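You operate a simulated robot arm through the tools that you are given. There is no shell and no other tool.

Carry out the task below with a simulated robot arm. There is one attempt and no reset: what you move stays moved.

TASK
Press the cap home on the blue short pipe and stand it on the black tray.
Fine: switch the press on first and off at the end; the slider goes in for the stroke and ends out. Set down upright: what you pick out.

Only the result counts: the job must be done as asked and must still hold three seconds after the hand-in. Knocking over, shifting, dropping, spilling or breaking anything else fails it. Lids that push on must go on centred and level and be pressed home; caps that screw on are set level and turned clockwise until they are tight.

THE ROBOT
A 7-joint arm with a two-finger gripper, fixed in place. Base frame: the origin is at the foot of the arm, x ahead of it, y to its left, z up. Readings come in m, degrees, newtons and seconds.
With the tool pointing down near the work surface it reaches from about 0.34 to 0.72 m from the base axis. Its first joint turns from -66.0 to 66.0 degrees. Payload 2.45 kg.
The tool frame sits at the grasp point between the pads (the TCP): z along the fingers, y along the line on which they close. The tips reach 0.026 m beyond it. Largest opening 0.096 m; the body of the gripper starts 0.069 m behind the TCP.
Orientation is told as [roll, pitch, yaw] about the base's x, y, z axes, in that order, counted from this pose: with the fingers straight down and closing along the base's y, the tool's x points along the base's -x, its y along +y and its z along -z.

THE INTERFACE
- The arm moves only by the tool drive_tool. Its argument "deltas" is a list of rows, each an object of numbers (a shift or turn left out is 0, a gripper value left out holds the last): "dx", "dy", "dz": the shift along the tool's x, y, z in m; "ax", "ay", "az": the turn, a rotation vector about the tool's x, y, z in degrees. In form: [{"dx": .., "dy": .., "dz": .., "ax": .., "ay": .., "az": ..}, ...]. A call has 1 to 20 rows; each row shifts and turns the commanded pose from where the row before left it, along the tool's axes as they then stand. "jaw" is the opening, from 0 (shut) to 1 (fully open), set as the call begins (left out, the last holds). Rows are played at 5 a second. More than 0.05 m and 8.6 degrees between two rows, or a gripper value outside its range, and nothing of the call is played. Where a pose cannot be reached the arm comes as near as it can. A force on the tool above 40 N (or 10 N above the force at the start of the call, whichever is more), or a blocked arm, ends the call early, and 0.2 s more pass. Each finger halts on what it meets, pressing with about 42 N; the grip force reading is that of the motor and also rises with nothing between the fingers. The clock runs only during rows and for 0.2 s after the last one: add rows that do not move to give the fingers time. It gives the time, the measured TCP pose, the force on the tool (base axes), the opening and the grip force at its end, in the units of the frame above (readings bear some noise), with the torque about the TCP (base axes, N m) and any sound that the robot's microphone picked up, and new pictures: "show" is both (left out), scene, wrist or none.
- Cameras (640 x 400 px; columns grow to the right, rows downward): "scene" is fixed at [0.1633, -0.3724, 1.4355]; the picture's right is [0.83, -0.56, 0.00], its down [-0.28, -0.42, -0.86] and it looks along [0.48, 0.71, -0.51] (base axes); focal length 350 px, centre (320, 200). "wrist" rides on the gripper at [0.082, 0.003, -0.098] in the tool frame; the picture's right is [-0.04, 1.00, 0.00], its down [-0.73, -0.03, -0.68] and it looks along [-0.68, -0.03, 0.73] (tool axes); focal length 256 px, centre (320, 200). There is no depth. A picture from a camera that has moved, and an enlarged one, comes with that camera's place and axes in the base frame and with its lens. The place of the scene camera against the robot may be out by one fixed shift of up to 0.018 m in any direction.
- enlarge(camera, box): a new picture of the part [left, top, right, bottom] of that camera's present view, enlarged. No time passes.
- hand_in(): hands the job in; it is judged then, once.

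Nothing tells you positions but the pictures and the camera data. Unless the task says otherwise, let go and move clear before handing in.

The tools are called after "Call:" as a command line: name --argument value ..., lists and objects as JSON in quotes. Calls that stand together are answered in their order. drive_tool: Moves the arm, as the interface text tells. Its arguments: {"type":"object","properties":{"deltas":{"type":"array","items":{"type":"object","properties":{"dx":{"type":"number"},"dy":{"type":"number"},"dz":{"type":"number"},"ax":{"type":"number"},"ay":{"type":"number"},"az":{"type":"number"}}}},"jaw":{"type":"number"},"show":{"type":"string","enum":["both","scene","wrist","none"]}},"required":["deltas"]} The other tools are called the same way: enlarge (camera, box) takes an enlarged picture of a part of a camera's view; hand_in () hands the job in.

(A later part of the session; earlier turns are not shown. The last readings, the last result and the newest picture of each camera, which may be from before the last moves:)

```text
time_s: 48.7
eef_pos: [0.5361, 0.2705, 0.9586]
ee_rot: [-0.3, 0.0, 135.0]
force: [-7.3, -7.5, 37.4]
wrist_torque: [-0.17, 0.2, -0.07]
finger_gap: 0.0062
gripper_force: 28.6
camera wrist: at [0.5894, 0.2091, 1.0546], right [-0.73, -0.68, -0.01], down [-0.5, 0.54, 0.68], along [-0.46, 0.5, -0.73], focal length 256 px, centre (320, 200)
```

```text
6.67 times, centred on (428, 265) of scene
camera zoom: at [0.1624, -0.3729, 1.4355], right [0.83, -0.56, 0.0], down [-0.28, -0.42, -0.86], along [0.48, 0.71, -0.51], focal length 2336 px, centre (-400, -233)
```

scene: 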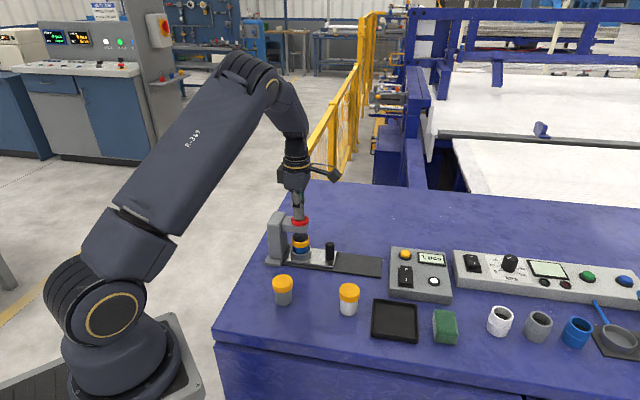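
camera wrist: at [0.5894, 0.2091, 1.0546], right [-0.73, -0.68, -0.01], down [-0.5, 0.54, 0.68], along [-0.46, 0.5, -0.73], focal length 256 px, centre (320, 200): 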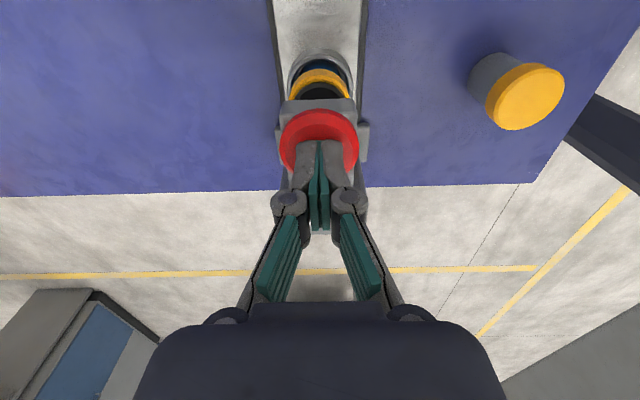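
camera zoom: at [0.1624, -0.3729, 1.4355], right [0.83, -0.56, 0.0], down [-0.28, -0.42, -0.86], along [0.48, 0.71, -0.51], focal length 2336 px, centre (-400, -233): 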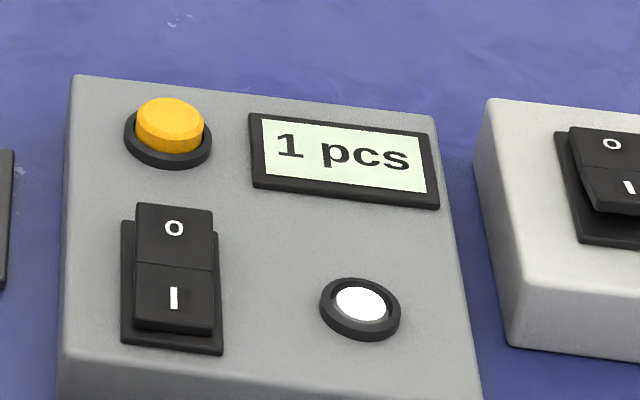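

At 37 N nothing moves further, so the cap is home. Lifting off so the ram returns.

Call:
drive_tool --deltas '[{"dz": -0.004}, {"dz": -0.01}, {"dz": -0.02}, {"dz": -0.03}, {"dz": -0.02}, {}]'

Call:
enlarge --camera "scene" --box '[260, 200, 356, 275]'

```text
time_s: 50.1
eef_pos: [0.5371, 0.2667, 1.0402]
ee_rot: [-0.2, 0.0, 134.9]
force: [1.1, 0.4, 0.3]
wrist_torque: [0.04, -0.03, 0.03]
finger_gap: 0.0
gripper_force: 28.1
camera wrist: at [0.5901, 0.2066, 1.1371], right [-0.73, -0.68, 0.0], down [-0.5, 0.54, 0.68], along [-0.46, 0.5, -0.73], focal length 256 px, centre (320, 200)
```

scene: 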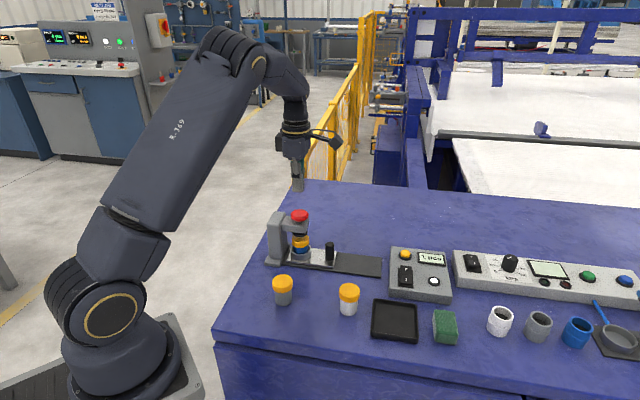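
wrist: 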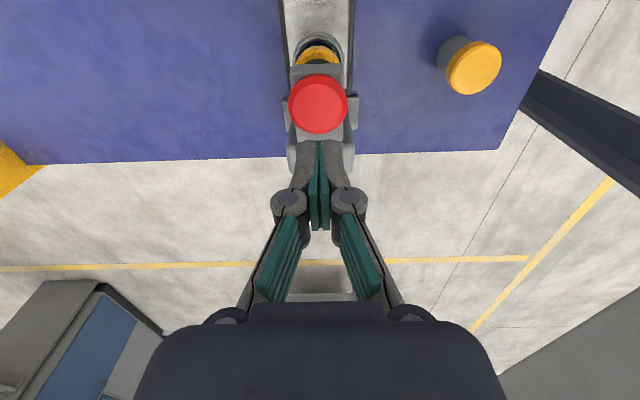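

```text
5.33 times, centred on (308, 238) of scene
camera zoom: at [0.1633, -0.3724, 1.4355], right [0.83, -0.56, 0.0], down [-0.28, -0.42, -0.86], along [0.48, 0.71, -0.51], focal length 1869 px, centre (384, 0)
```

zoom: 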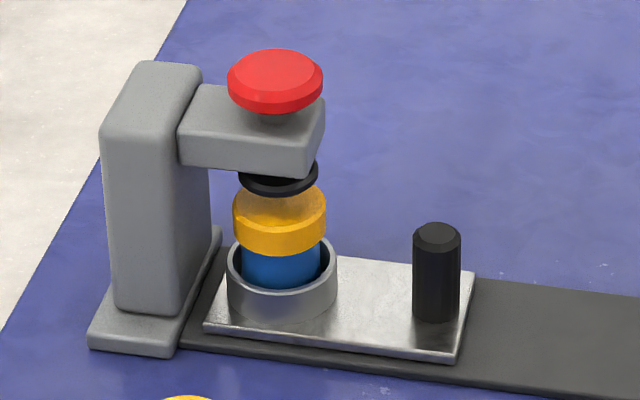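

The ram is back up and the cap sits about 4 mm lower than before. Now back to the handle to pull the slider out.

Call:
drive_tool --deltas '[{"dx": 0.026}, {"dx": 0.026}, {"dx": 0.026}, {"dz": 0.04}, {"dz": 0.04}, {"dz": 0.03}, {}]' --jaw 0.8

Call:
enlarge --camera "scene" --box '[280, 200, 376, 280]'

```text
time_s: 51.7
eef_pos: [0.5921, 0.2112, 0.9297]
ee_rot: [-0.1, 0.1, 135.1]
force: [0.3, 0.2, 0.2]
wrist_torque: [0.01, 0.0, -0.01]
finger_gap: 0.0769
gripper_force: 0.2
camera wrist: at [0.6454, 0.151, 1.0271], right [-0.73, -0.68, 0.0], down [-0.5, 0.54, 0.68], along [-0.46, 0.5, -0.73], focal length 256 px, centre (320, 200)
```

scene: 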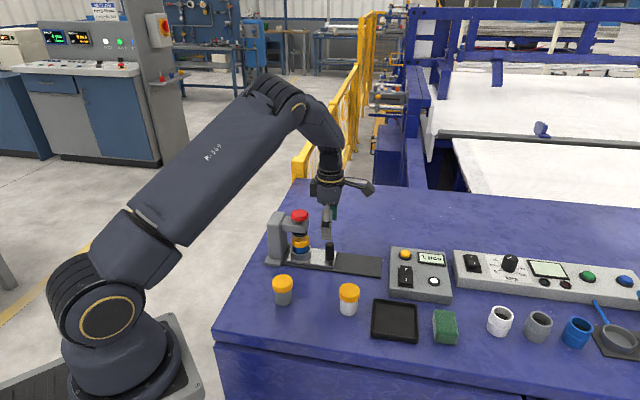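
wrist: 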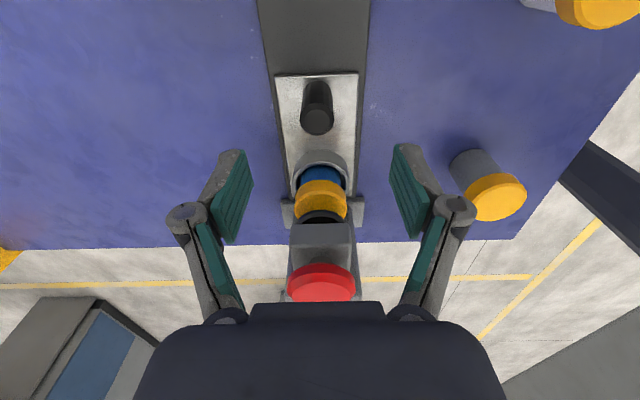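

```text
5.00 times, centred on (328, 240) of scene
camera zoom: at [0.1633, -0.3724, 1.4355], right [0.83, -0.56, 0.0], down [-0.28, -0.42, -0.86], along [0.48, 0.71, -0.51], focal length 1752 px, centre (280, 0)
```

zoom: 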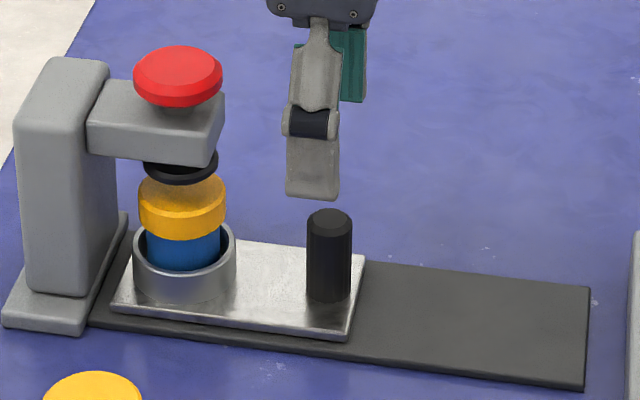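

Call:
drive_tool --deltas '[{"dx": 0.001, "dy": -0.001, "dz": 0.025}, {"dz": 0.025}, {"dz": 0.028}, {}]' --show "none"

Call:
drive_tool --deltas '[{}, {}, {}, {}, {}]' --jaw 0.1 --show "none"

Call:
drive_tool --deltas '[{"dx": 0.003}, {"dx": 0.005}, {"dx": 0.006}, {"dx": 0.006}, {"dx": 0.006}, {}]'

Call:
enlarge --camera "scene" --box '[270, 200, 398, 280]'

```text
time_s: 52.7
eef_pos: [0.5932, 0.2127, 0.8475]
ee_rot: [-0.1, 0.1, 135.0]
force: [-0.8, 0.2, -0.1]
wrist_torque: [0.03, 0.03, 0.03]
finger_gap: 0.077
gripper_force: 0.0
```

```text
time_s: 53.9
eef_pos: [0.5945, 0.2128, 0.8486]
ee_rot: [-0.1, 0.0, 135.1]
force: [-2.6, -1.7, 1.3]
wrist_torque: [-0.06, 0.08, 0.0]
finger_gap: 0.0236
gripper_force: 45.2
```

```text
time_s: 55.3
eef_pos: [0.6096, 0.1958, 0.8494]
ee_rot: [0.1, -0.1, 134.9]
force: [1.4, -0.1, -38.3]
wrist_torque: [0.08, -0.01, -0.01]
finger_gap: 0.0236
gripper_force: 45.0
camera wrist: at [0.6646, 0.1358, 0.9465], right [-0.73, -0.68, 0.0], down [-0.5, 0.54, 0.68], along [-0.46, 0.5, -0.73], focal length 256 px, centre (320, 200)
```

scene: 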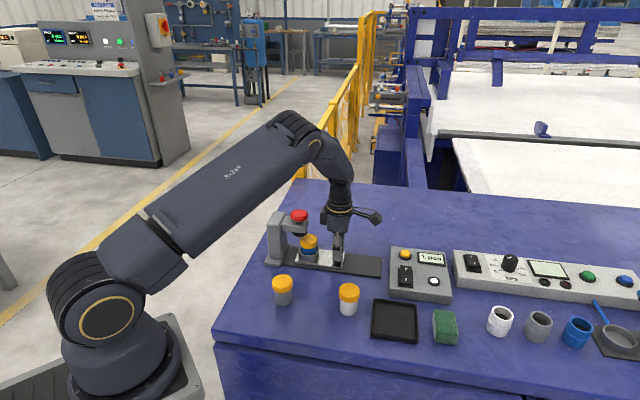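
wrist: 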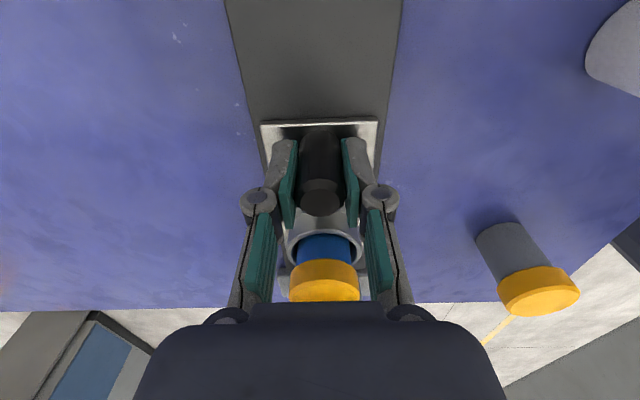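

```text
5.00 times, centred on (334, 240) of scene
camera zoom: at [0.1641, -0.3721, 1.4355], right [0.83, -0.56, 0.0], down [-0.28, -0.42, -0.86], along [0.48, 0.71, -0.51], focal length 1752 px, centre (250, 0)
```

zoom: 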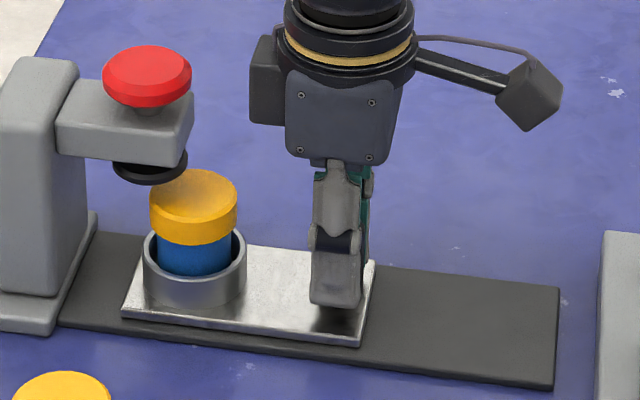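

Sliding out works, but there's vertical load building up (-38 N); relieving it and continuing.

Call:
drive_tool --deltas '[{"dz": 0.0008}, {"dz": 0.0008}, {}]' --show "none"

Call:
drive_tool --deltas '[{"dx": 0.005}, {"dx": 0.006}, {"dx": 0.006}, {"dx": 0.006}, {"dx": 0.006}, {}]' --show "none"

```text
time_s: 56.1
eef_pos: [0.6099, 0.1954, 0.8499]
ee_rot: [0.3, -0.2, 135.0]
force: [-7.8, -8.1, -21.9]
wrist_torque: [0.4, 0.79, -0.07]
finger_gap: 0.0237
gripper_force: 45.1
```

```text
time_s: 57.5
eef_pos: [0.6299, 0.1752, 0.8495]
ee_rot: [0.1, 0.1, 135.0]
force: [-10.7, -11.9, -21.9]
wrist_torque: [-0.14, 0.24, 0.01]
finger_gap: 0.0233
gripper_force: 45.3
```

Call:
drive_tool --deltas '[{"dy": 0.0008, "dz": 0.0009}, {"dx": 0.006}, {"dx": 0.006}, {"dx": 0.006}, {"dx": 0.006}, {"dx": 0.006}, {}]' --show "none"

Call:
drive_tool --deltas '[{"dx": 0.006}, {"dx": 0.006}, {"dx": 0.006}, {"dx": 0.004}, {}]'

Call:
enlarge --camera "scene" --box '[270, 200, 398, 280]'

```text
time_s: 59.1
eef_pos: [0.6518, 0.1534, 0.8493]
ee_rot: [0.0, 0.0, 135.1]
force: [-10.2, -10.1, -17.0]
wrist_torque: [-0.36, 0.03, 0.02]
finger_gap: 0.0235
gripper_force: 45.1
```

```text
time_s: 60.3
eef_pos: [0.6684, 0.1379, 0.8501]
ee_rot: [-0.1, -0.1, 134.9]
force: [-9.2, -11.4, -7.9]
wrist_torque: [0.23, 0.67, -0.03]
finger_gap: 0.0233
gripper_force: 44.4
camera wrist: at [0.7225, 0.0772, 0.9469], right [-0.73, -0.68, 0.0], down [-0.5, 0.54, 0.68], along [-0.46, 0.5, -0.73], focal length 256 px, centre (320, 200)
```

scene: 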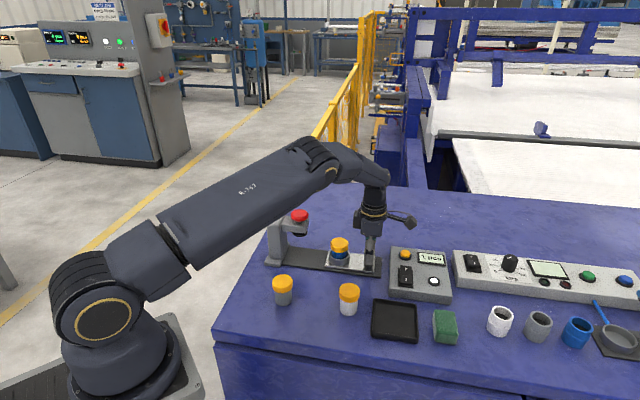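
wrist: 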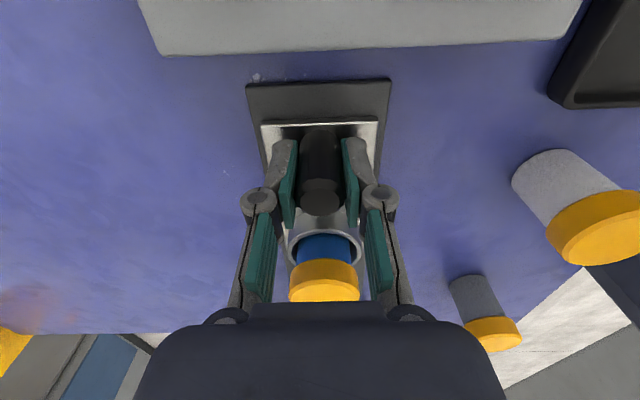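

```text
5.00 times, centred on (334, 240) of scene
camera zoom: at [0.1632, -0.3726, 1.4354], right [0.83, -0.56, 0.0], down [-0.28, -0.42, -0.86], along [0.48, 0.71, -0.51], focal length 1752 px, centre (250, 0)
```

zoom: 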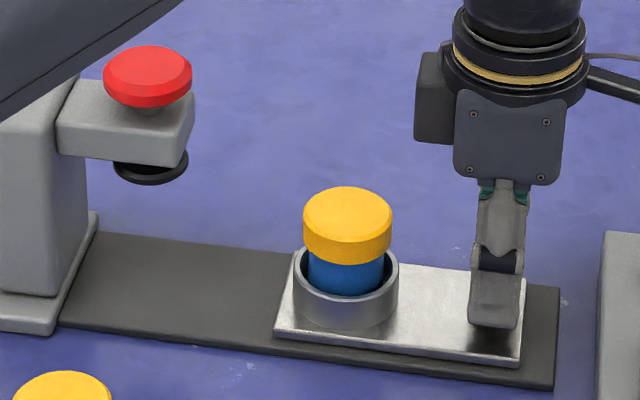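

About 3–4 mm left to the original outer stop; finishing with small steps until it resists.

Call:
drive_tool --deltas '[{"dy": 0.0006, "dx": 0.0015}, {"dx": 0.0015}, {"dx": 0.0015}, {"dx": 0.0015}, {}]' --show "none"

Call:
drive_tool --deltas '[{"dx": 0.001}, {"dx": 0.001}, {}]'

Call:
enlarge --camera "scene" --box '[260, 200, 388, 280]'

```text
time_s: 61.5
eef_pos: [0.6717, 0.1349, 0.8494]
ee_rot: [-0.1, -0.1, 135.3]
force: [-16.6, 1.0, 3.9]
wrist_torque: [-0.65, -0.07, 0.14]
finger_gap: 0.0236
gripper_force: 45.1
```

```text
time_s: 62.3
eef_pos: [0.6716, 0.1352, 0.8493]
ee_rot: [-0.1, -0.2, 135.1]
force: [-25.2, 13.3, 7.2]
wrist_torque: [0.24, 0.48, 0.01]
finger_gap: 0.0236
gripper_force: 45.0
camera wrist: at [0.7261, 0.0738, 0.9465], right [-0.73, -0.68, 0.0], down [-0.5, 0.54, 0.68], along [-0.46, 0.5, -0.73], focal length 256 px, centre (320, 200)
```

scene: 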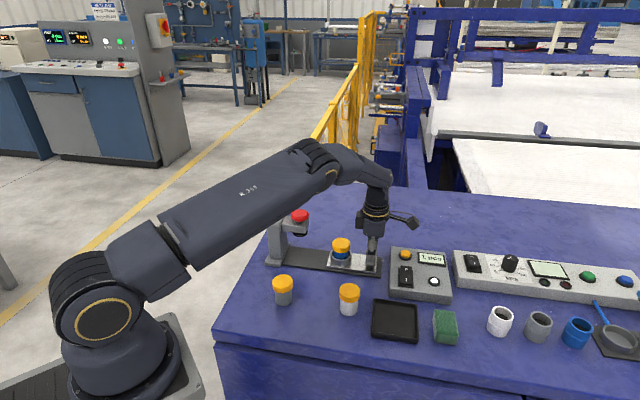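
wrist: 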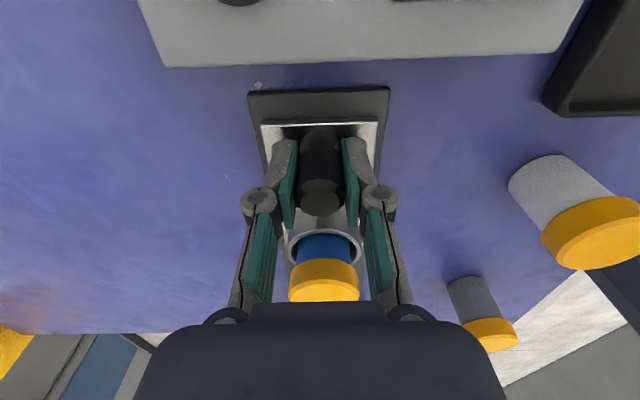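

```text
5.00 times, centred on (324, 240) of scene
camera zoom: at [0.1626, -0.3721, 1.4357], right [0.83, -0.56, 0.0], down [-0.28, -0.42, -0.86], along [0.48, 0.71, -0.51], focal length 1752 px, centre (300, 0)
```

zoom: 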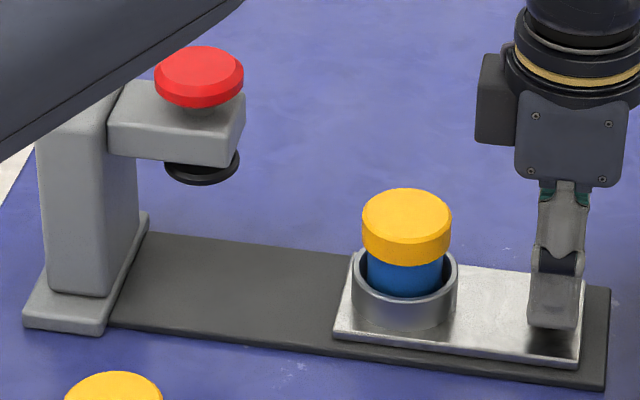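

The slider is fully out again (matches its initial place, firm stop). Release, rise, go over the pipe and turn back to yaw -45°.

Call:
drive_tool --deltas '[{"dx": -0.0012}, {}]' --show "none"

Call:
drive_tool --deltas '[{}, {}, {}, {}, {}, {}]' --jaw 1 --show "none"

Call:
drive_tool --deltas '[{"dz": -0.02}, {"dz": -0.04}, {"dz": -0.045}, {"dz": -0.045}, {"dx": -0.026}, {"dx": -0.026}, {"dx": -0.025}, {"az": 8}, {"az": 8}, {"az": 8}, {"az": 8}, {"az": 8}, {"az": 8}, {"az": 8}, {"az": 8}, {"az": 8}, {"az": 8}, {"az": 8}, {"az": 2}, {}]' --show "none"

Call:
drive_tool --deltas '[{"az": 8}, {"az": 8}, {"az": 8}, {"az": 8}, {"az": 8}, {"az": 8}, {"az": 8}, {"az": 8}, {"az": 8}, {"az": 8}, {"az": 8}, {"az": 2}, {}]'

Call:
enlarge --camera "scene" --box '[318, 225, 382, 275]'

Call:
enlarge --camera "wrist" --box '[220, 20, 420, 170]'

```text
time_s: 62.9
eef_pos: [0.6713, 0.1349, 0.849]
ee_rot: [-0.2, -0.2, 135.0]
force: [-23.5, 15.4, 12.9]
wrist_torque: [0.51, 0.8, 0.0]
finger_gap: 0.0238
gripper_force: 45.0
```

```text
time_s: 64.3
eef_pos: [0.6737, 0.1324, 0.8481]
ee_rot: [-0.2, 0.0, 135.0]
force: [-0.2, 0.9, 0.5]
wrist_torque: [0.01, -0.03, 0.04]
finger_gap: 0.0957
gripper_force: 0.0
```

```text
time_s: 68.5
eef_pos: [0.6178, 0.1883, 0.999]
ee_rot: [0.0, 0.0, 44.9]
force: [-0.4, -0.6, 0.0]
wrist_torque: [0.0, 0.02, 0.0]
finger_gap: 0.0958
gripper_force: 0.1
```

```text
time_s: 71.3
eef_pos: [0.6169, 0.1882, 0.9989]
ee_rot: [0.0, 0.0, -45.0]
force: [-0.1, -0.5, 0.1]
wrist_torque: [-0.02, 0.0, 0.0]
finger_gap: 0.0958
gripper_force: 0.1
camera wrist: at [0.5603, 0.2476, 1.0961], right [0.74, 0.68, 0.0], down [0.5, -0.54, 0.68], along [0.46, -0.5, -0.73], focal length 256 px, centre (320, 200)
```

scene: 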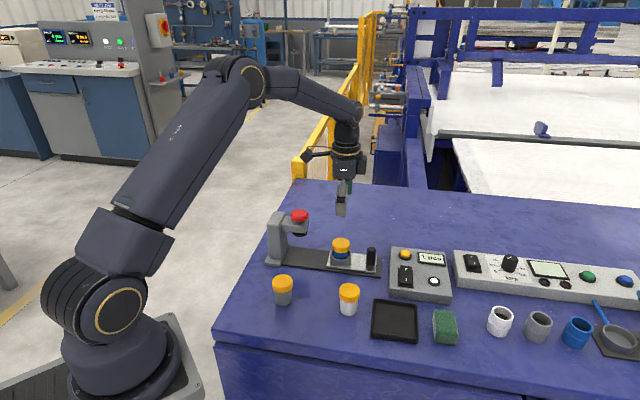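
wrist: 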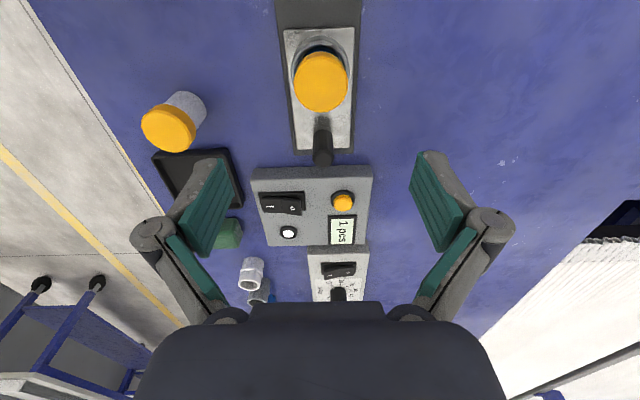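

```text
8.00 times, centred on (350, 250) of scene
camera zoom: at [0.1633, -0.3724, 1.4355], right [0.83, -0.56, 0.0], down [-0.28, -0.42, -0.86], along [0.48, 0.71, -0.51], focal length 2804 px, centre (80, -200)
```

zoom: 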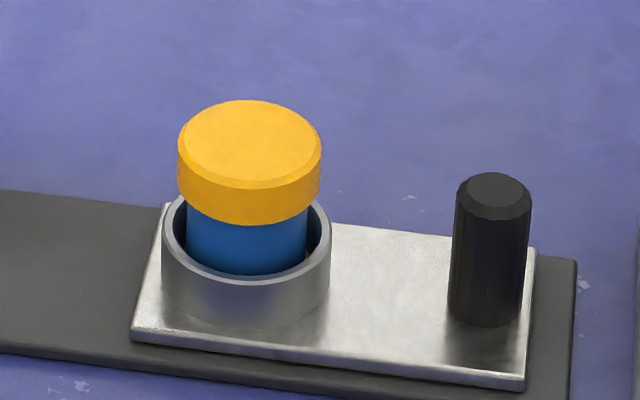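

```text
2.67 times, centred on (320, 95) of wrist
camera zoom: at [0.5603, 0.2476, 1.0961], right [0.74, 0.68, 0.0], down [0.5, -0.54, 0.68], along [0.46, -0.5, -0.73], focal length 683 px, centre (320, 480)
```

zoom: 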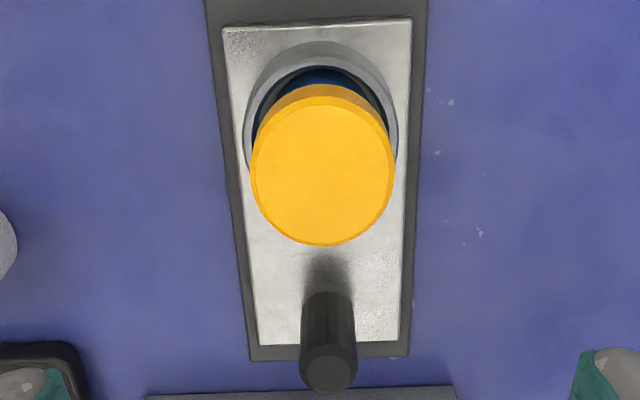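

Cap sits level and lower on the pipe. I'll descend and grip the cap at its sides, tips just above the nest rim.

Call:
drive_tool --deltas '[{"dx": 0.0045, "dy": 0.0006, "dz": 0.03}, {"dz": 0.03}, {"dz": 0.03}, {"dz": 0.02}, {"dz": 0.015}, {}]'

Call:
enlarge --camera "wrist" --box '[200, 60, 440, 220]'

Call:
enlarge --camera "scene" --box '[318, 225, 382, 275]'

```text
time_s: 72.7
eef_pos: [0.6155, 0.1922, 0.8762]
ee_rot: [0.1, -0.1, -45.0]
force: [-0.5, -0.1, 0.4]
wrist_torque: [0.02, 0.03, -0.02]
finger_gap: 0.0961
gripper_force: 0.0
camera wrist: at [0.5596, 0.2518, 0.9723], right [0.73, 0.68, 0.0], down [0.5, -0.54, 0.68], along [0.46, -0.5, -0.73], focal length 256 px, centre (320, 200)
```

scene: 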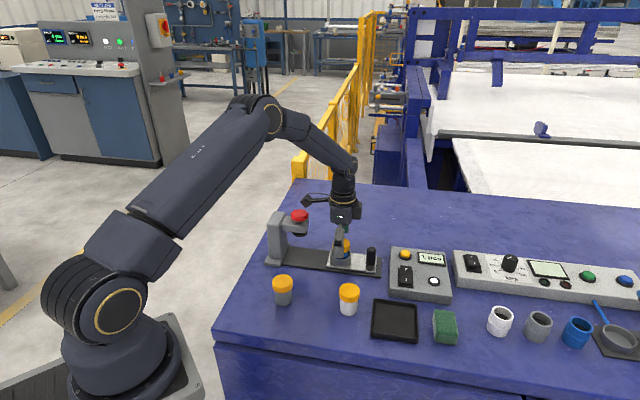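
wrist: 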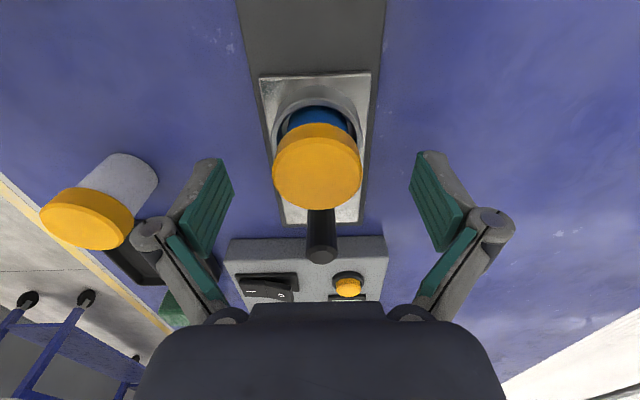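

```text
2.50 times, centred on (320, 140) of wrist
camera zoom: at [0.5596, 0.2518, 0.9723], right [0.73, 0.68, 0.0], down [0.5, -0.54, 0.68], along [0.46, -0.5, -0.73], focal length 640 px, centre (320, 350)
```

zoom: 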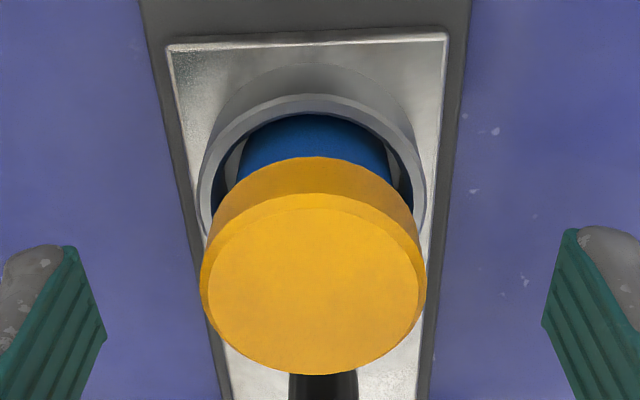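

```text
8.00 times, centred on (350, 250) of scene
camera zoom: at [0.1633, -0.3724, 1.4355], right [0.83, -0.56, 0.0], down [-0.28, -0.42, -0.86], along [0.48, 0.71, -0.51], focal length 2804 px, centre (80, -200)
```

zoom: 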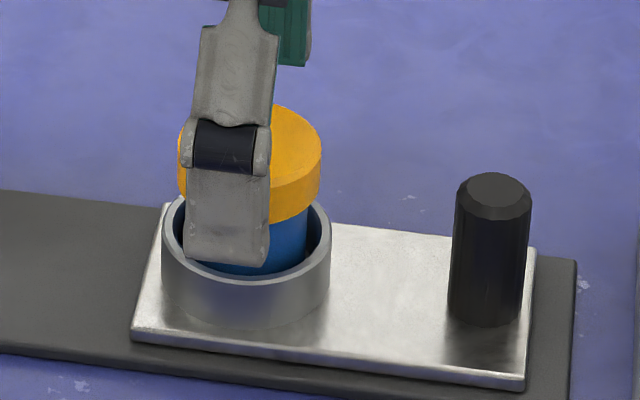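

Call:
drive_tool --deltas '[{"dx": -0.0015, "dy": -0.0018, "dz": 0.003}, {}]' --show "none"

Call:
drive_tool --deltas '[{}, {}, {}, {}, {}]' --jaw 0.3 --show "none"

Call:
drive_tool --deltas '[{"dz": -0.004}, {"dz": -0.01}, {"dz": -0.02}, {"dz": -0.03}, {"dz": -0.03}, {}]'

Call:
enlarge --camera "scene" --box '[308, 200, 388, 275]'

Call:
enlarge --camera "wrist" --box '[220, 60, 420, 220]'

```text
time_s: 73.3
eef_pos: [0.616, 0.1892, 0.8718]
ee_rot: [0.2, 0.0, -44.9]
force: [0.1, -0.5, -0.1]
wrist_torque: [0.01, 0.0, 0.0]
finger_gap: 0.0957
gripper_force: 0.0
```

```text
time_s: 74.5
eef_pos: [0.6163, 0.19, 0.8704]
ee_rot: [0.1, -0.1, -45.0]
force: [-0.1, 0.5, 3.3]
wrist_torque: [-0.01, 0.03, 0.07]
finger_gap: 0.0442
gripper_force: 42.2
```

```text
time_s: 75.9
eef_pos: [0.6151, 0.1885, 0.9642]
ee_rot: [0.1, -0.1, -44.9]
force: [0.7, -0.6, 0.0]
wrist_torque: [-0.01, -0.04, 0.02]
finger_gap: 0.0443
gripper_force: 42.4
camera wrist: at [0.559, 0.2483, 1.0629], right [0.73, 0.68, 0.0], down [0.5, -0.54, 0.68], along [0.46, -0.5, -0.73], focal length 256 px, centre (320, 200)
```

scene: 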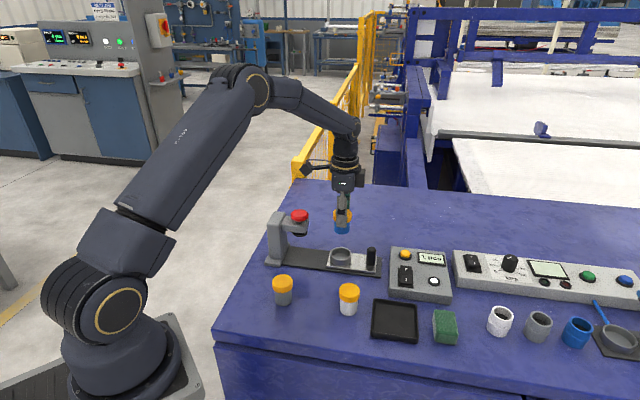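
wrist: 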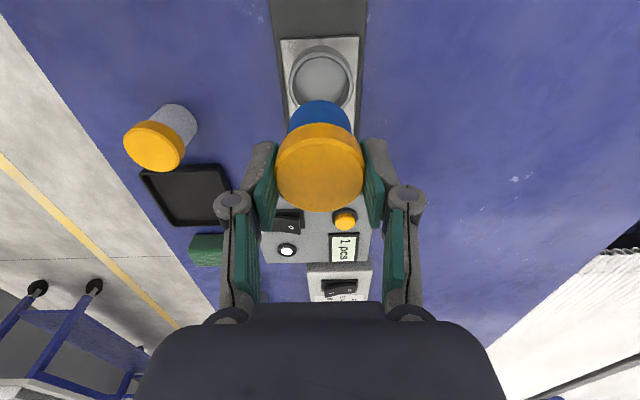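

```text
5.33 times, centred on (348, 238) of scene
camera zoom: at [0.1633, -0.3724, 1.4355], right [0.83, -0.56, 0.0], down [-0.28, -0.42, -0.86], along [0.48, 0.71, -0.51], focal length 1869 px, centre (171, 0)
```

zoom: 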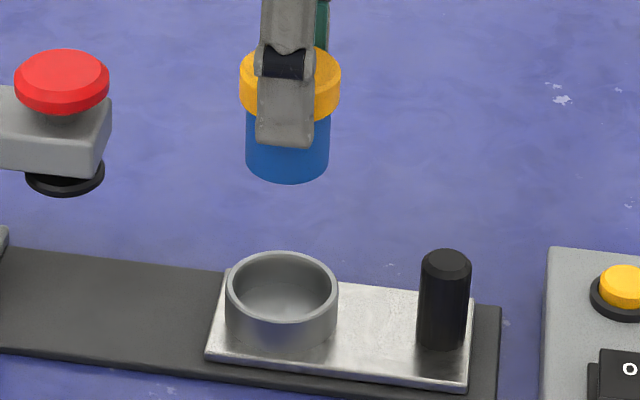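

```text
2.50 times, centred on (320, 140) of wrist
camera zoom: at [0.559, 0.2483, 1.0629], right [0.73, 0.68, 0.0], down [0.5, -0.54, 0.68], along [0.46, -0.5, -0.73], focal length 640 px, centre (320, 350)
```

zoom: 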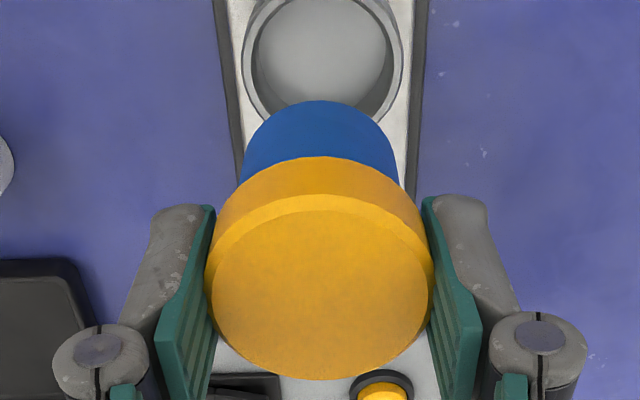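

The pipe with its pressed cap is in the grip. Moving over the black tray's centre at about (0.587, -0.035).

Call:
drive_tool --deltas '[{"dx": -0.0276, "dy": -0.0356}, {"dx": -0.0276, "dy": -0.0356}, {"dx": -0.0276, "dy": -0.0356}, {"dx": -0.0276, "dy": -0.0356}, {"dx": -0.0276, "dy": -0.0356}, {"dz": 0.02}, {"dz": 0.02}, {"dz": 0.02}, {}]'

Call:
enlarge --camera "scene" --box '[350, 250, 446, 350]'

Call:
enlarge --camera "wrist" --box '[200, 30, 440, 220]'

```text
time_s: 77.9
eef_pos: [0.5854, -0.0344, 0.9056]
ee_rot: [0.1, -0.1, -45.0]
force: [-1.1, -0.4, -1.0]
wrist_torque: [-0.05, -0.04, 0.0]
finger_gap: 0.0441
gripper_force: 41.7
camera wrist: at [0.5285, 0.0241, 1.0032], right [0.73, 0.68, 0.0], down [0.5, -0.54, 0.68], along [0.46, -0.5, -0.73], focal length 256 px, centre (320, 200)
```

scene: 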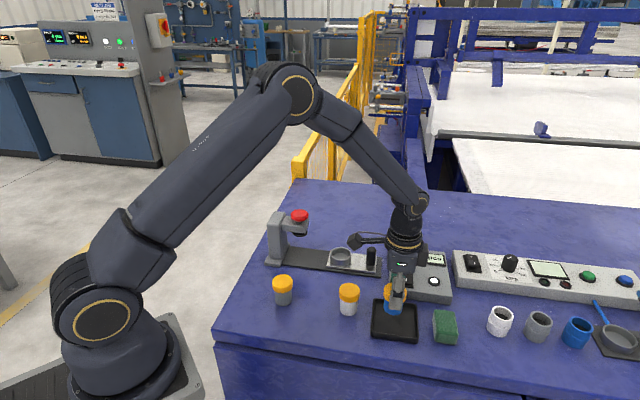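
wrist: 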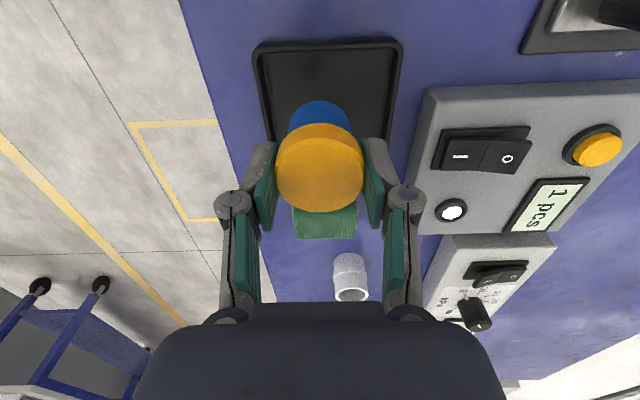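

```text
4.00 times, centred on (398, 300) of scene
camera zoom: at [0.1633, -0.3724, 1.4355], right [0.83, -0.56, 0.0], down [-0.28, -0.42, -0.86], along [0.48, 0.71, -0.51], focal length 1402 px, centre (8, -200)
```

zoom: 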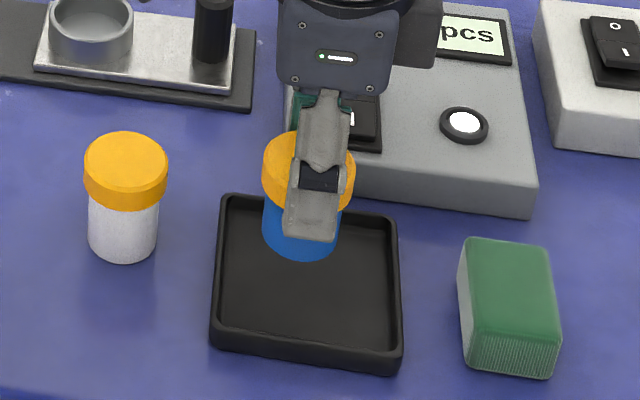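

```text
2.11 times, centred on (320, 125) of wrist
camera zoom: at [0.5285, 0.0241, 1.0032], right [0.73, 0.68, 0.0], down [0.5, -0.54, 0.68], along [0.46, -0.5, -0.73], focal length 539 px, centre (320, 358)
```

zoom: 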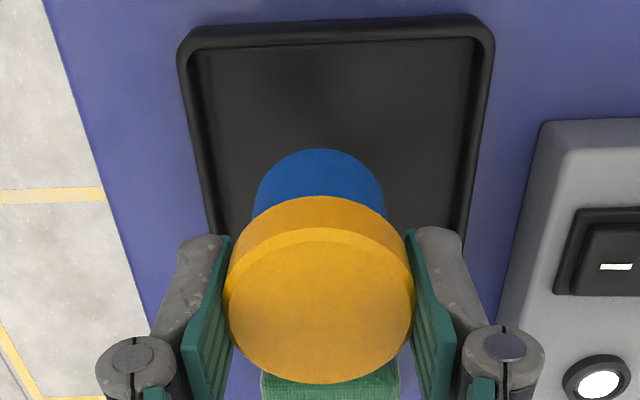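

Nearly centred over the tray; correcting by a few millimetres and lowering toward the floor.

Call:
drive_tool --deltas '[{"dx": -0.003, "dy": 0.0055}, {"dz": 0.012}, {"dz": 0.012}, {"dz": 0.01}, {}]' --show "scene"

Call:
enlarge --camera "scene" --box '[350, 270, 446, 350]'

```text
time_s: 79.1
eef_pos: [0.5937, -0.0326, 0.8716]
ee_rot: [0.2, -0.1, -45.0]
force: [-0.2, 1.1, -1.3]
wrist_torque: [-0.02, -0.02, 0.03]
finger_gap: 0.0439
gripper_force: 42.1
```

scene: 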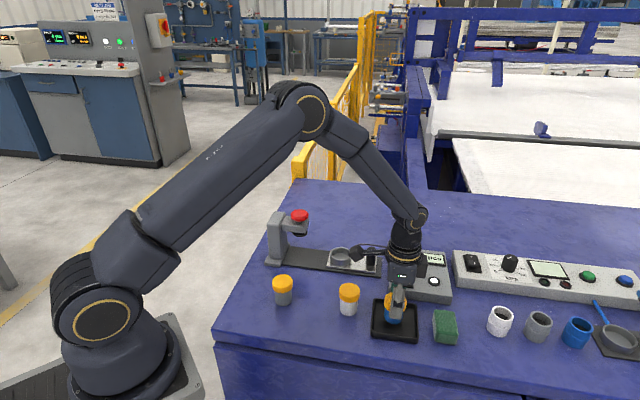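

```text
5.00 times, centred on (398, 310) of scene
camera zoom: at [0.1633, -0.3724, 1.4355], right [0.83, -0.56, 0.0], down [-0.28, -0.42, -0.86], along [0.48, 0.71, -0.51], focal length 1752 px, centre (-70, -350)
```

zoom: 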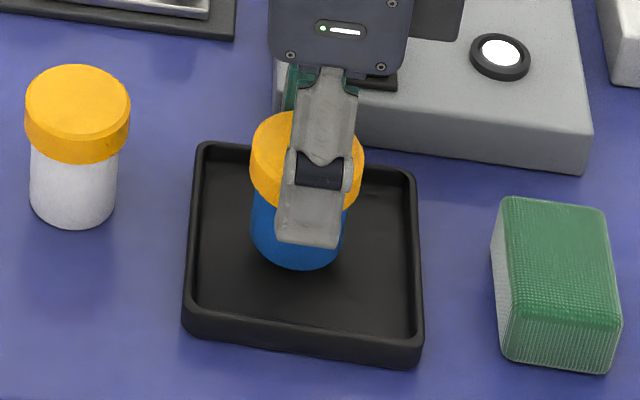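

Call:
drive_tool --deltas '[{"dz": 0.003}, {"dz": 0.002}, {"dz": 0.0015}, {"dz": 0.0015}, {}]' --show "none"

Call:
drive_tool --deltas '[{"dz": 0.001}, {"dz": 0.001}, {}]' --show "scene"

Call:
enlarge --camera "scene" --box '[350, 270, 446, 350]'

```text
time_s: 80.3
eef_pos: [0.5923, -0.0323, 0.8627]
ee_rot: [0.1, -0.1, -45.0]
force: [-0.1, -0.3, -0.1]
wrist_torque: [0.01, -0.03, 0.02]
finger_gap: 0.0441
gripper_force: 42.4
```

```text
time_s: 81.1
eef_pos: [0.5936, -0.032, 0.8596]
ee_rot: [0.1, -0.1, -45.0]
force: [-0.5, 0.5, 0.3]
wrist_torque: [-0.03, 0.04, -0.01]
finger_gap: 0.0441
gripper_force: 42.0
```

scene: 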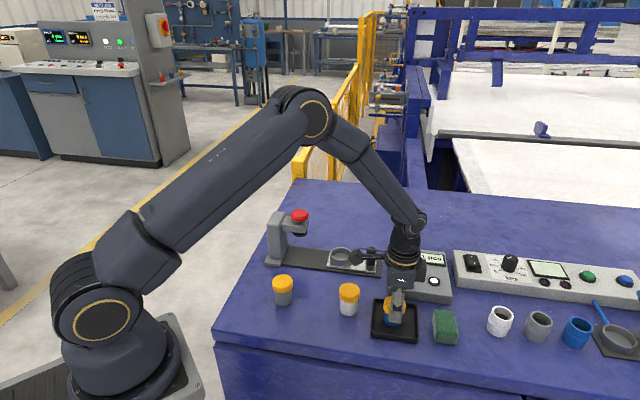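

```text
5.00 times, centred on (398, 310) of scene
camera zoom: at [0.1633, -0.3724, 1.4355], right [0.83, -0.56, 0.0], down [-0.28, -0.42, -0.86], along [0.48, 0.71, -0.51], focal length 1752 px, centre (-70, -350)
```

zoom: 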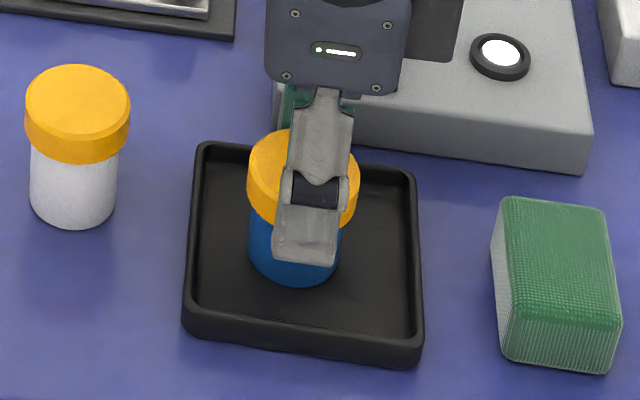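

Call:
drive_tool --deltas '[{"dz": 0.001}, {"dz": 0.001}, {}]' --show "none"

Call:
drive_tool --deltas '[{"dz": 0.001}, {"dz": 0.0005}, {}]' --show "none"

```text
time_s: 81.9
eef_pos: [0.5925, -0.0327, 0.8604]
ee_rot: [0.3, 0.0, -44.8]
force: [-6.5, 4.4, 26.1]
wrist_torque: [0.21, 0.34, 0.08]
finger_gap: 0.0443
gripper_force: 42.7
```

```text
time_s: 82.7
eef_pos: [0.5933, -0.0333, 0.8575]
ee_rot: [0.4, -0.2, -45.0]
force: [1.7, 2.8, 28.2]
wrist_torque: [-0.03, -0.07, 0.03]
finger_gap: 0.0441
gripper_force: 41.9
```

The pipe is firmly on the tray floor (28 N). Easing off a millimetre, then opening and rising.

Call:
drive_tool --deltas '[{"dz": -0.0008}, {"dz": -0.0004}, {}]' --show "none"

Call:
drive_tool --deltas '[{}, {}, {}, {}, {}]' --jaw 0.8

Call:
enlarge --camera "scene" --box '[350, 270, 446, 350]'

```text
time_s: 83.5
eef_pos: [0.5914, -0.033, 0.8574]
ee_rot: [0.0, 0.0, -45.0]
force: [4.2, -3.4, 12.9]
wrist_torque: [-0.23, -0.31, 0.03]
finger_gap: 0.0442
gripper_force: 42.3
```

```text
time_s: 84.7
eef_pos: [0.5932, -0.0329, 0.8576]
ee_rot: [0.1, 0.0, -45.0]
force: [0.1, -1.1, -0.1]
wrist_torque: [-0.02, 0.01, 0.02]
finger_gap: 0.0768
gripper_force: 0.0
camera wrist: at [0.5359, 0.0269, 0.9555], right [0.73, 0.68, 0.0], down [0.5, -0.54, 0.68], along [0.46, -0.5, -0.73], focal length 256 px, centre (320, 200)
```

scene: 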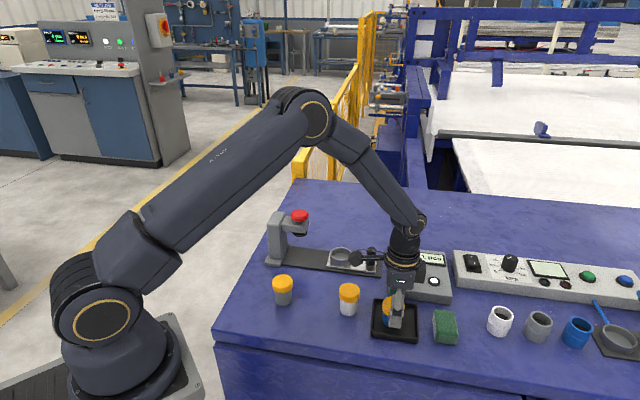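
wrist: 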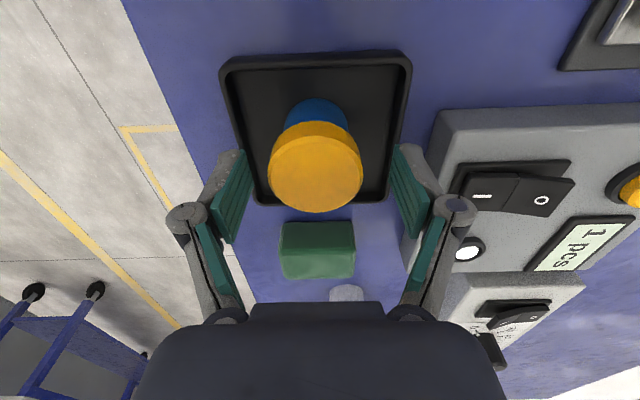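

```text
5.00 times, centred on (398, 310) of scene
camera zoom: at [0.1633, -0.3724, 1.4355], right [0.83, -0.56, 0.0], down [-0.28, -0.42, -0.86], along [0.48, 0.71, -0.51], focal length 1752 px, centre (-70, -350)
```

zoom: 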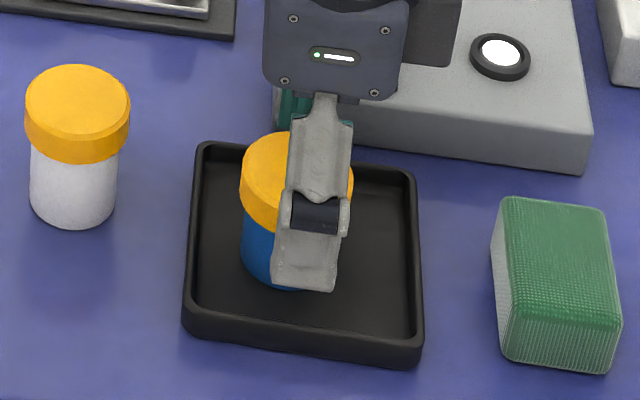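

Released. Rising straight up and checking that it stands upright.

Call:
drive_tool --deltas '[{"dz": -0.02}, {"dz": -0.03}, {"dz": -0.04}, {"dz": -0.04}, {}]' --jaw 0.8

Call:
enlarge --camera "scene" --box '[330, 270, 426, 350]'

Call:
enlarge --camera "wrist" --box '[220, 20, 560, 220]'

```text
time_s: 85.9
eef_pos: [0.5937, -0.0314, 0.9881]
ee_rot: [0.1, -0.1, -45.1]
force: [-0.2, 0.5, 0.1]
wrist_torque: [0.02, 0.0, -0.02]
finger_gap: 0.0766
gripper_force: 0.0
camera wrist: at [0.5369, 0.0286, 1.0849], right [0.73, 0.68, 0.0], down [0.5, -0.54, 0.68], along [0.46, -0.5, -0.73], focal length 256 px, centre (320, 200)
```

scene: 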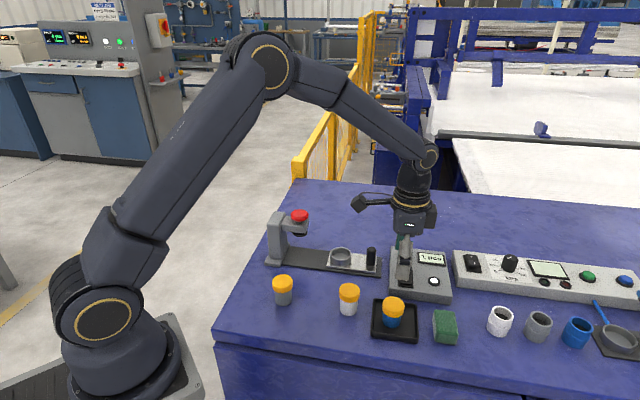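
wrist: 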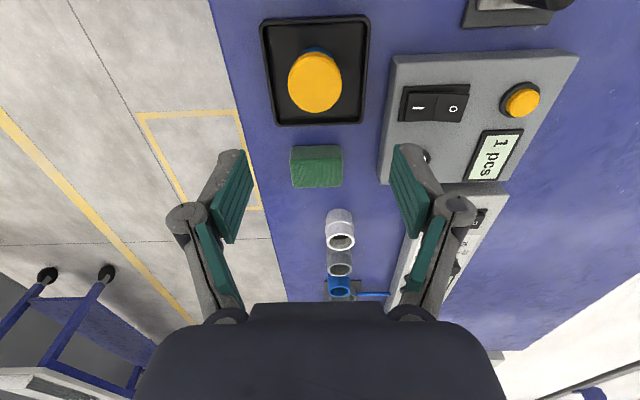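

```text
5.00 times, centred on (378, 310) of scene
camera zoom: at [0.1633, -0.3724, 1.4355], right [0.83, -0.56, 0.0], down [-0.28, -0.42, -0.86], along [0.48, 0.71, -0.51], focal length 1752 px, centre (30, -350)
```

zoom: 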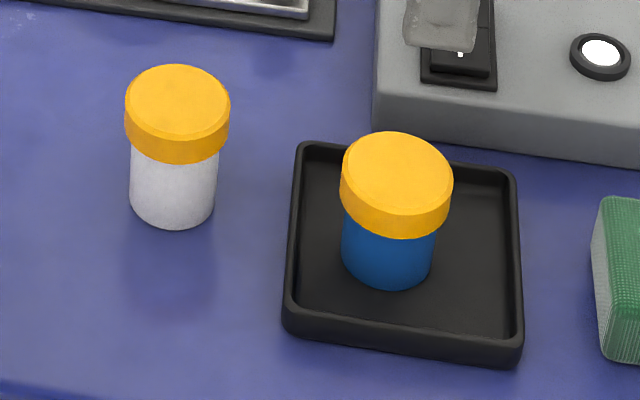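

```text
1.88 times, centred on (390, 120) of wrist
camera zoom: at [0.5369, 0.0286, 1.0849], right [0.73, 0.68, 0.0], down [0.5, -0.54, 0.68], along [0.46, -0.5, -0.73], focal length 482 px, centre (188, 351)
```

zoom: 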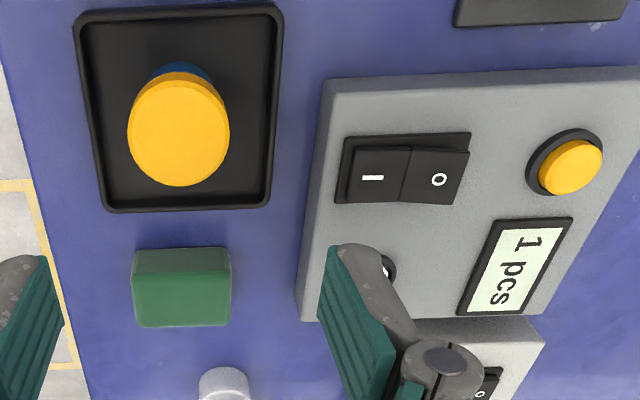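

Call:
enlarge --camera "scene" --box '[370, 290, 418, 335]'

Call:
enlarge --camera "wrist" --box '[250, 10, 380, 130]'

Call:
enlarge --camera "scene" --box '[326, 275, 374, 320]'

```text
8.89 times, centred on (394, 312) of scene
camera zoom: at [0.1633, -0.3724, 1.4355], right [0.83, -0.56, 0.0], down [-0.28, -0.42, -0.86], along [0.48, 0.71, -0.51], focal length 3115 px, centre (-338, -800)
```

zoom: 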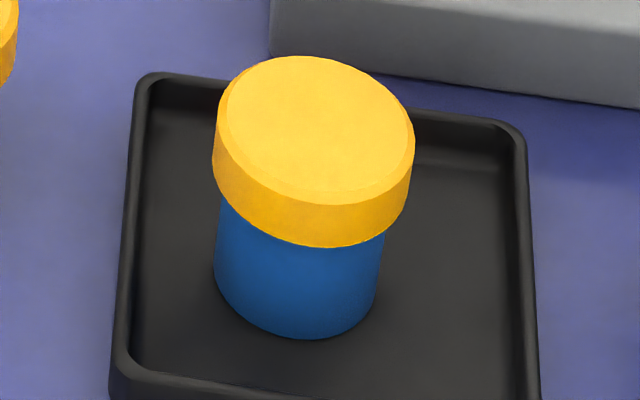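

```text
3.33 times, centred on (315, 70) of wrist
camera zoom: at [0.5369, 0.0286, 1.0849], right [0.73, 0.68, 0.0], down [0.5, -0.54, 0.68], along [0.46, -0.5, -0.73], focal length 853 px, centre (337, 633)
```

zoom: 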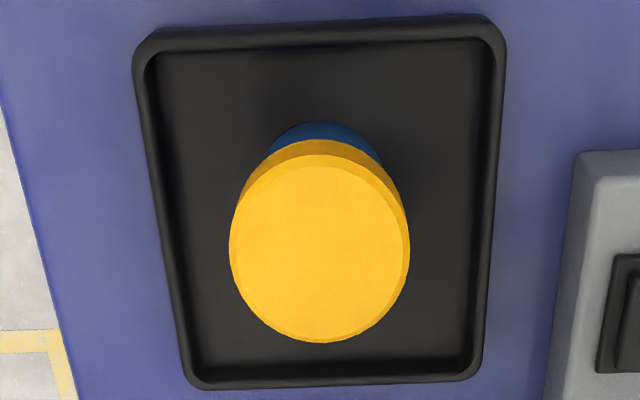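

```text
8.89 times, centred on (350, 298) of scene
camera zoom: at [0.1633, -0.3724, 1.4355], right [0.83, -0.56, 0.0], down [-0.28, -0.42, -0.86], along [0.48, 0.71, -0.51], focal length 3115 px, centre (53, -667)
```

zoom: 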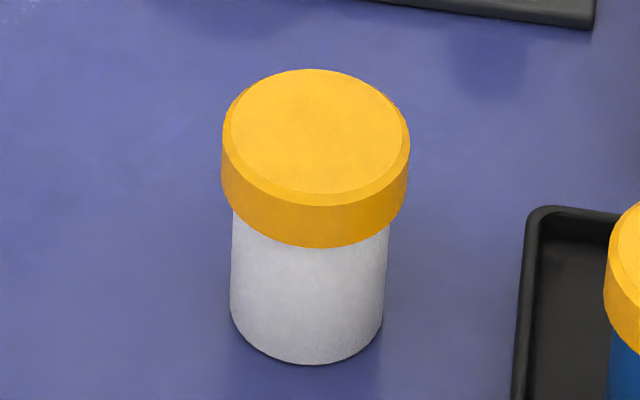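

Call:
enlarge --camera "scene" --box '[376, 292, 412, 317]'

Call:
enlarge --camera "scene" --box '[376, 308, 412, 333]'

```text
16.00 times, centred on (394, 304) of scene
camera zoom: at [0.1633, -0.3724, 1.4355], right [0.83, -0.56, 0.0], down [-0.28, -0.42, -0.86], along [0.48, 0.71, -0.51], focal length 5607 px, centre (-864, -1472)
```

zoom: 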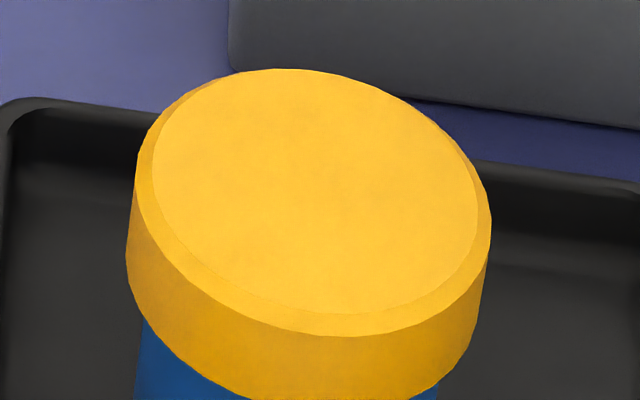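

```text
16.00 times, centred on (394, 320) of scene
camera zoom: at [0.1633, -0.3724, 1.4355], right [0.83, -0.56, 0.0], down [-0.28, -0.42, -0.86], along [0.48, 0.71, -0.51], focal length 5607 px, centre (-864, -1728)
```

zoom: 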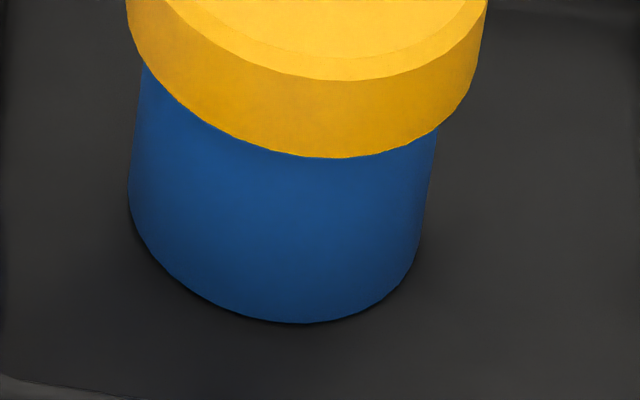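

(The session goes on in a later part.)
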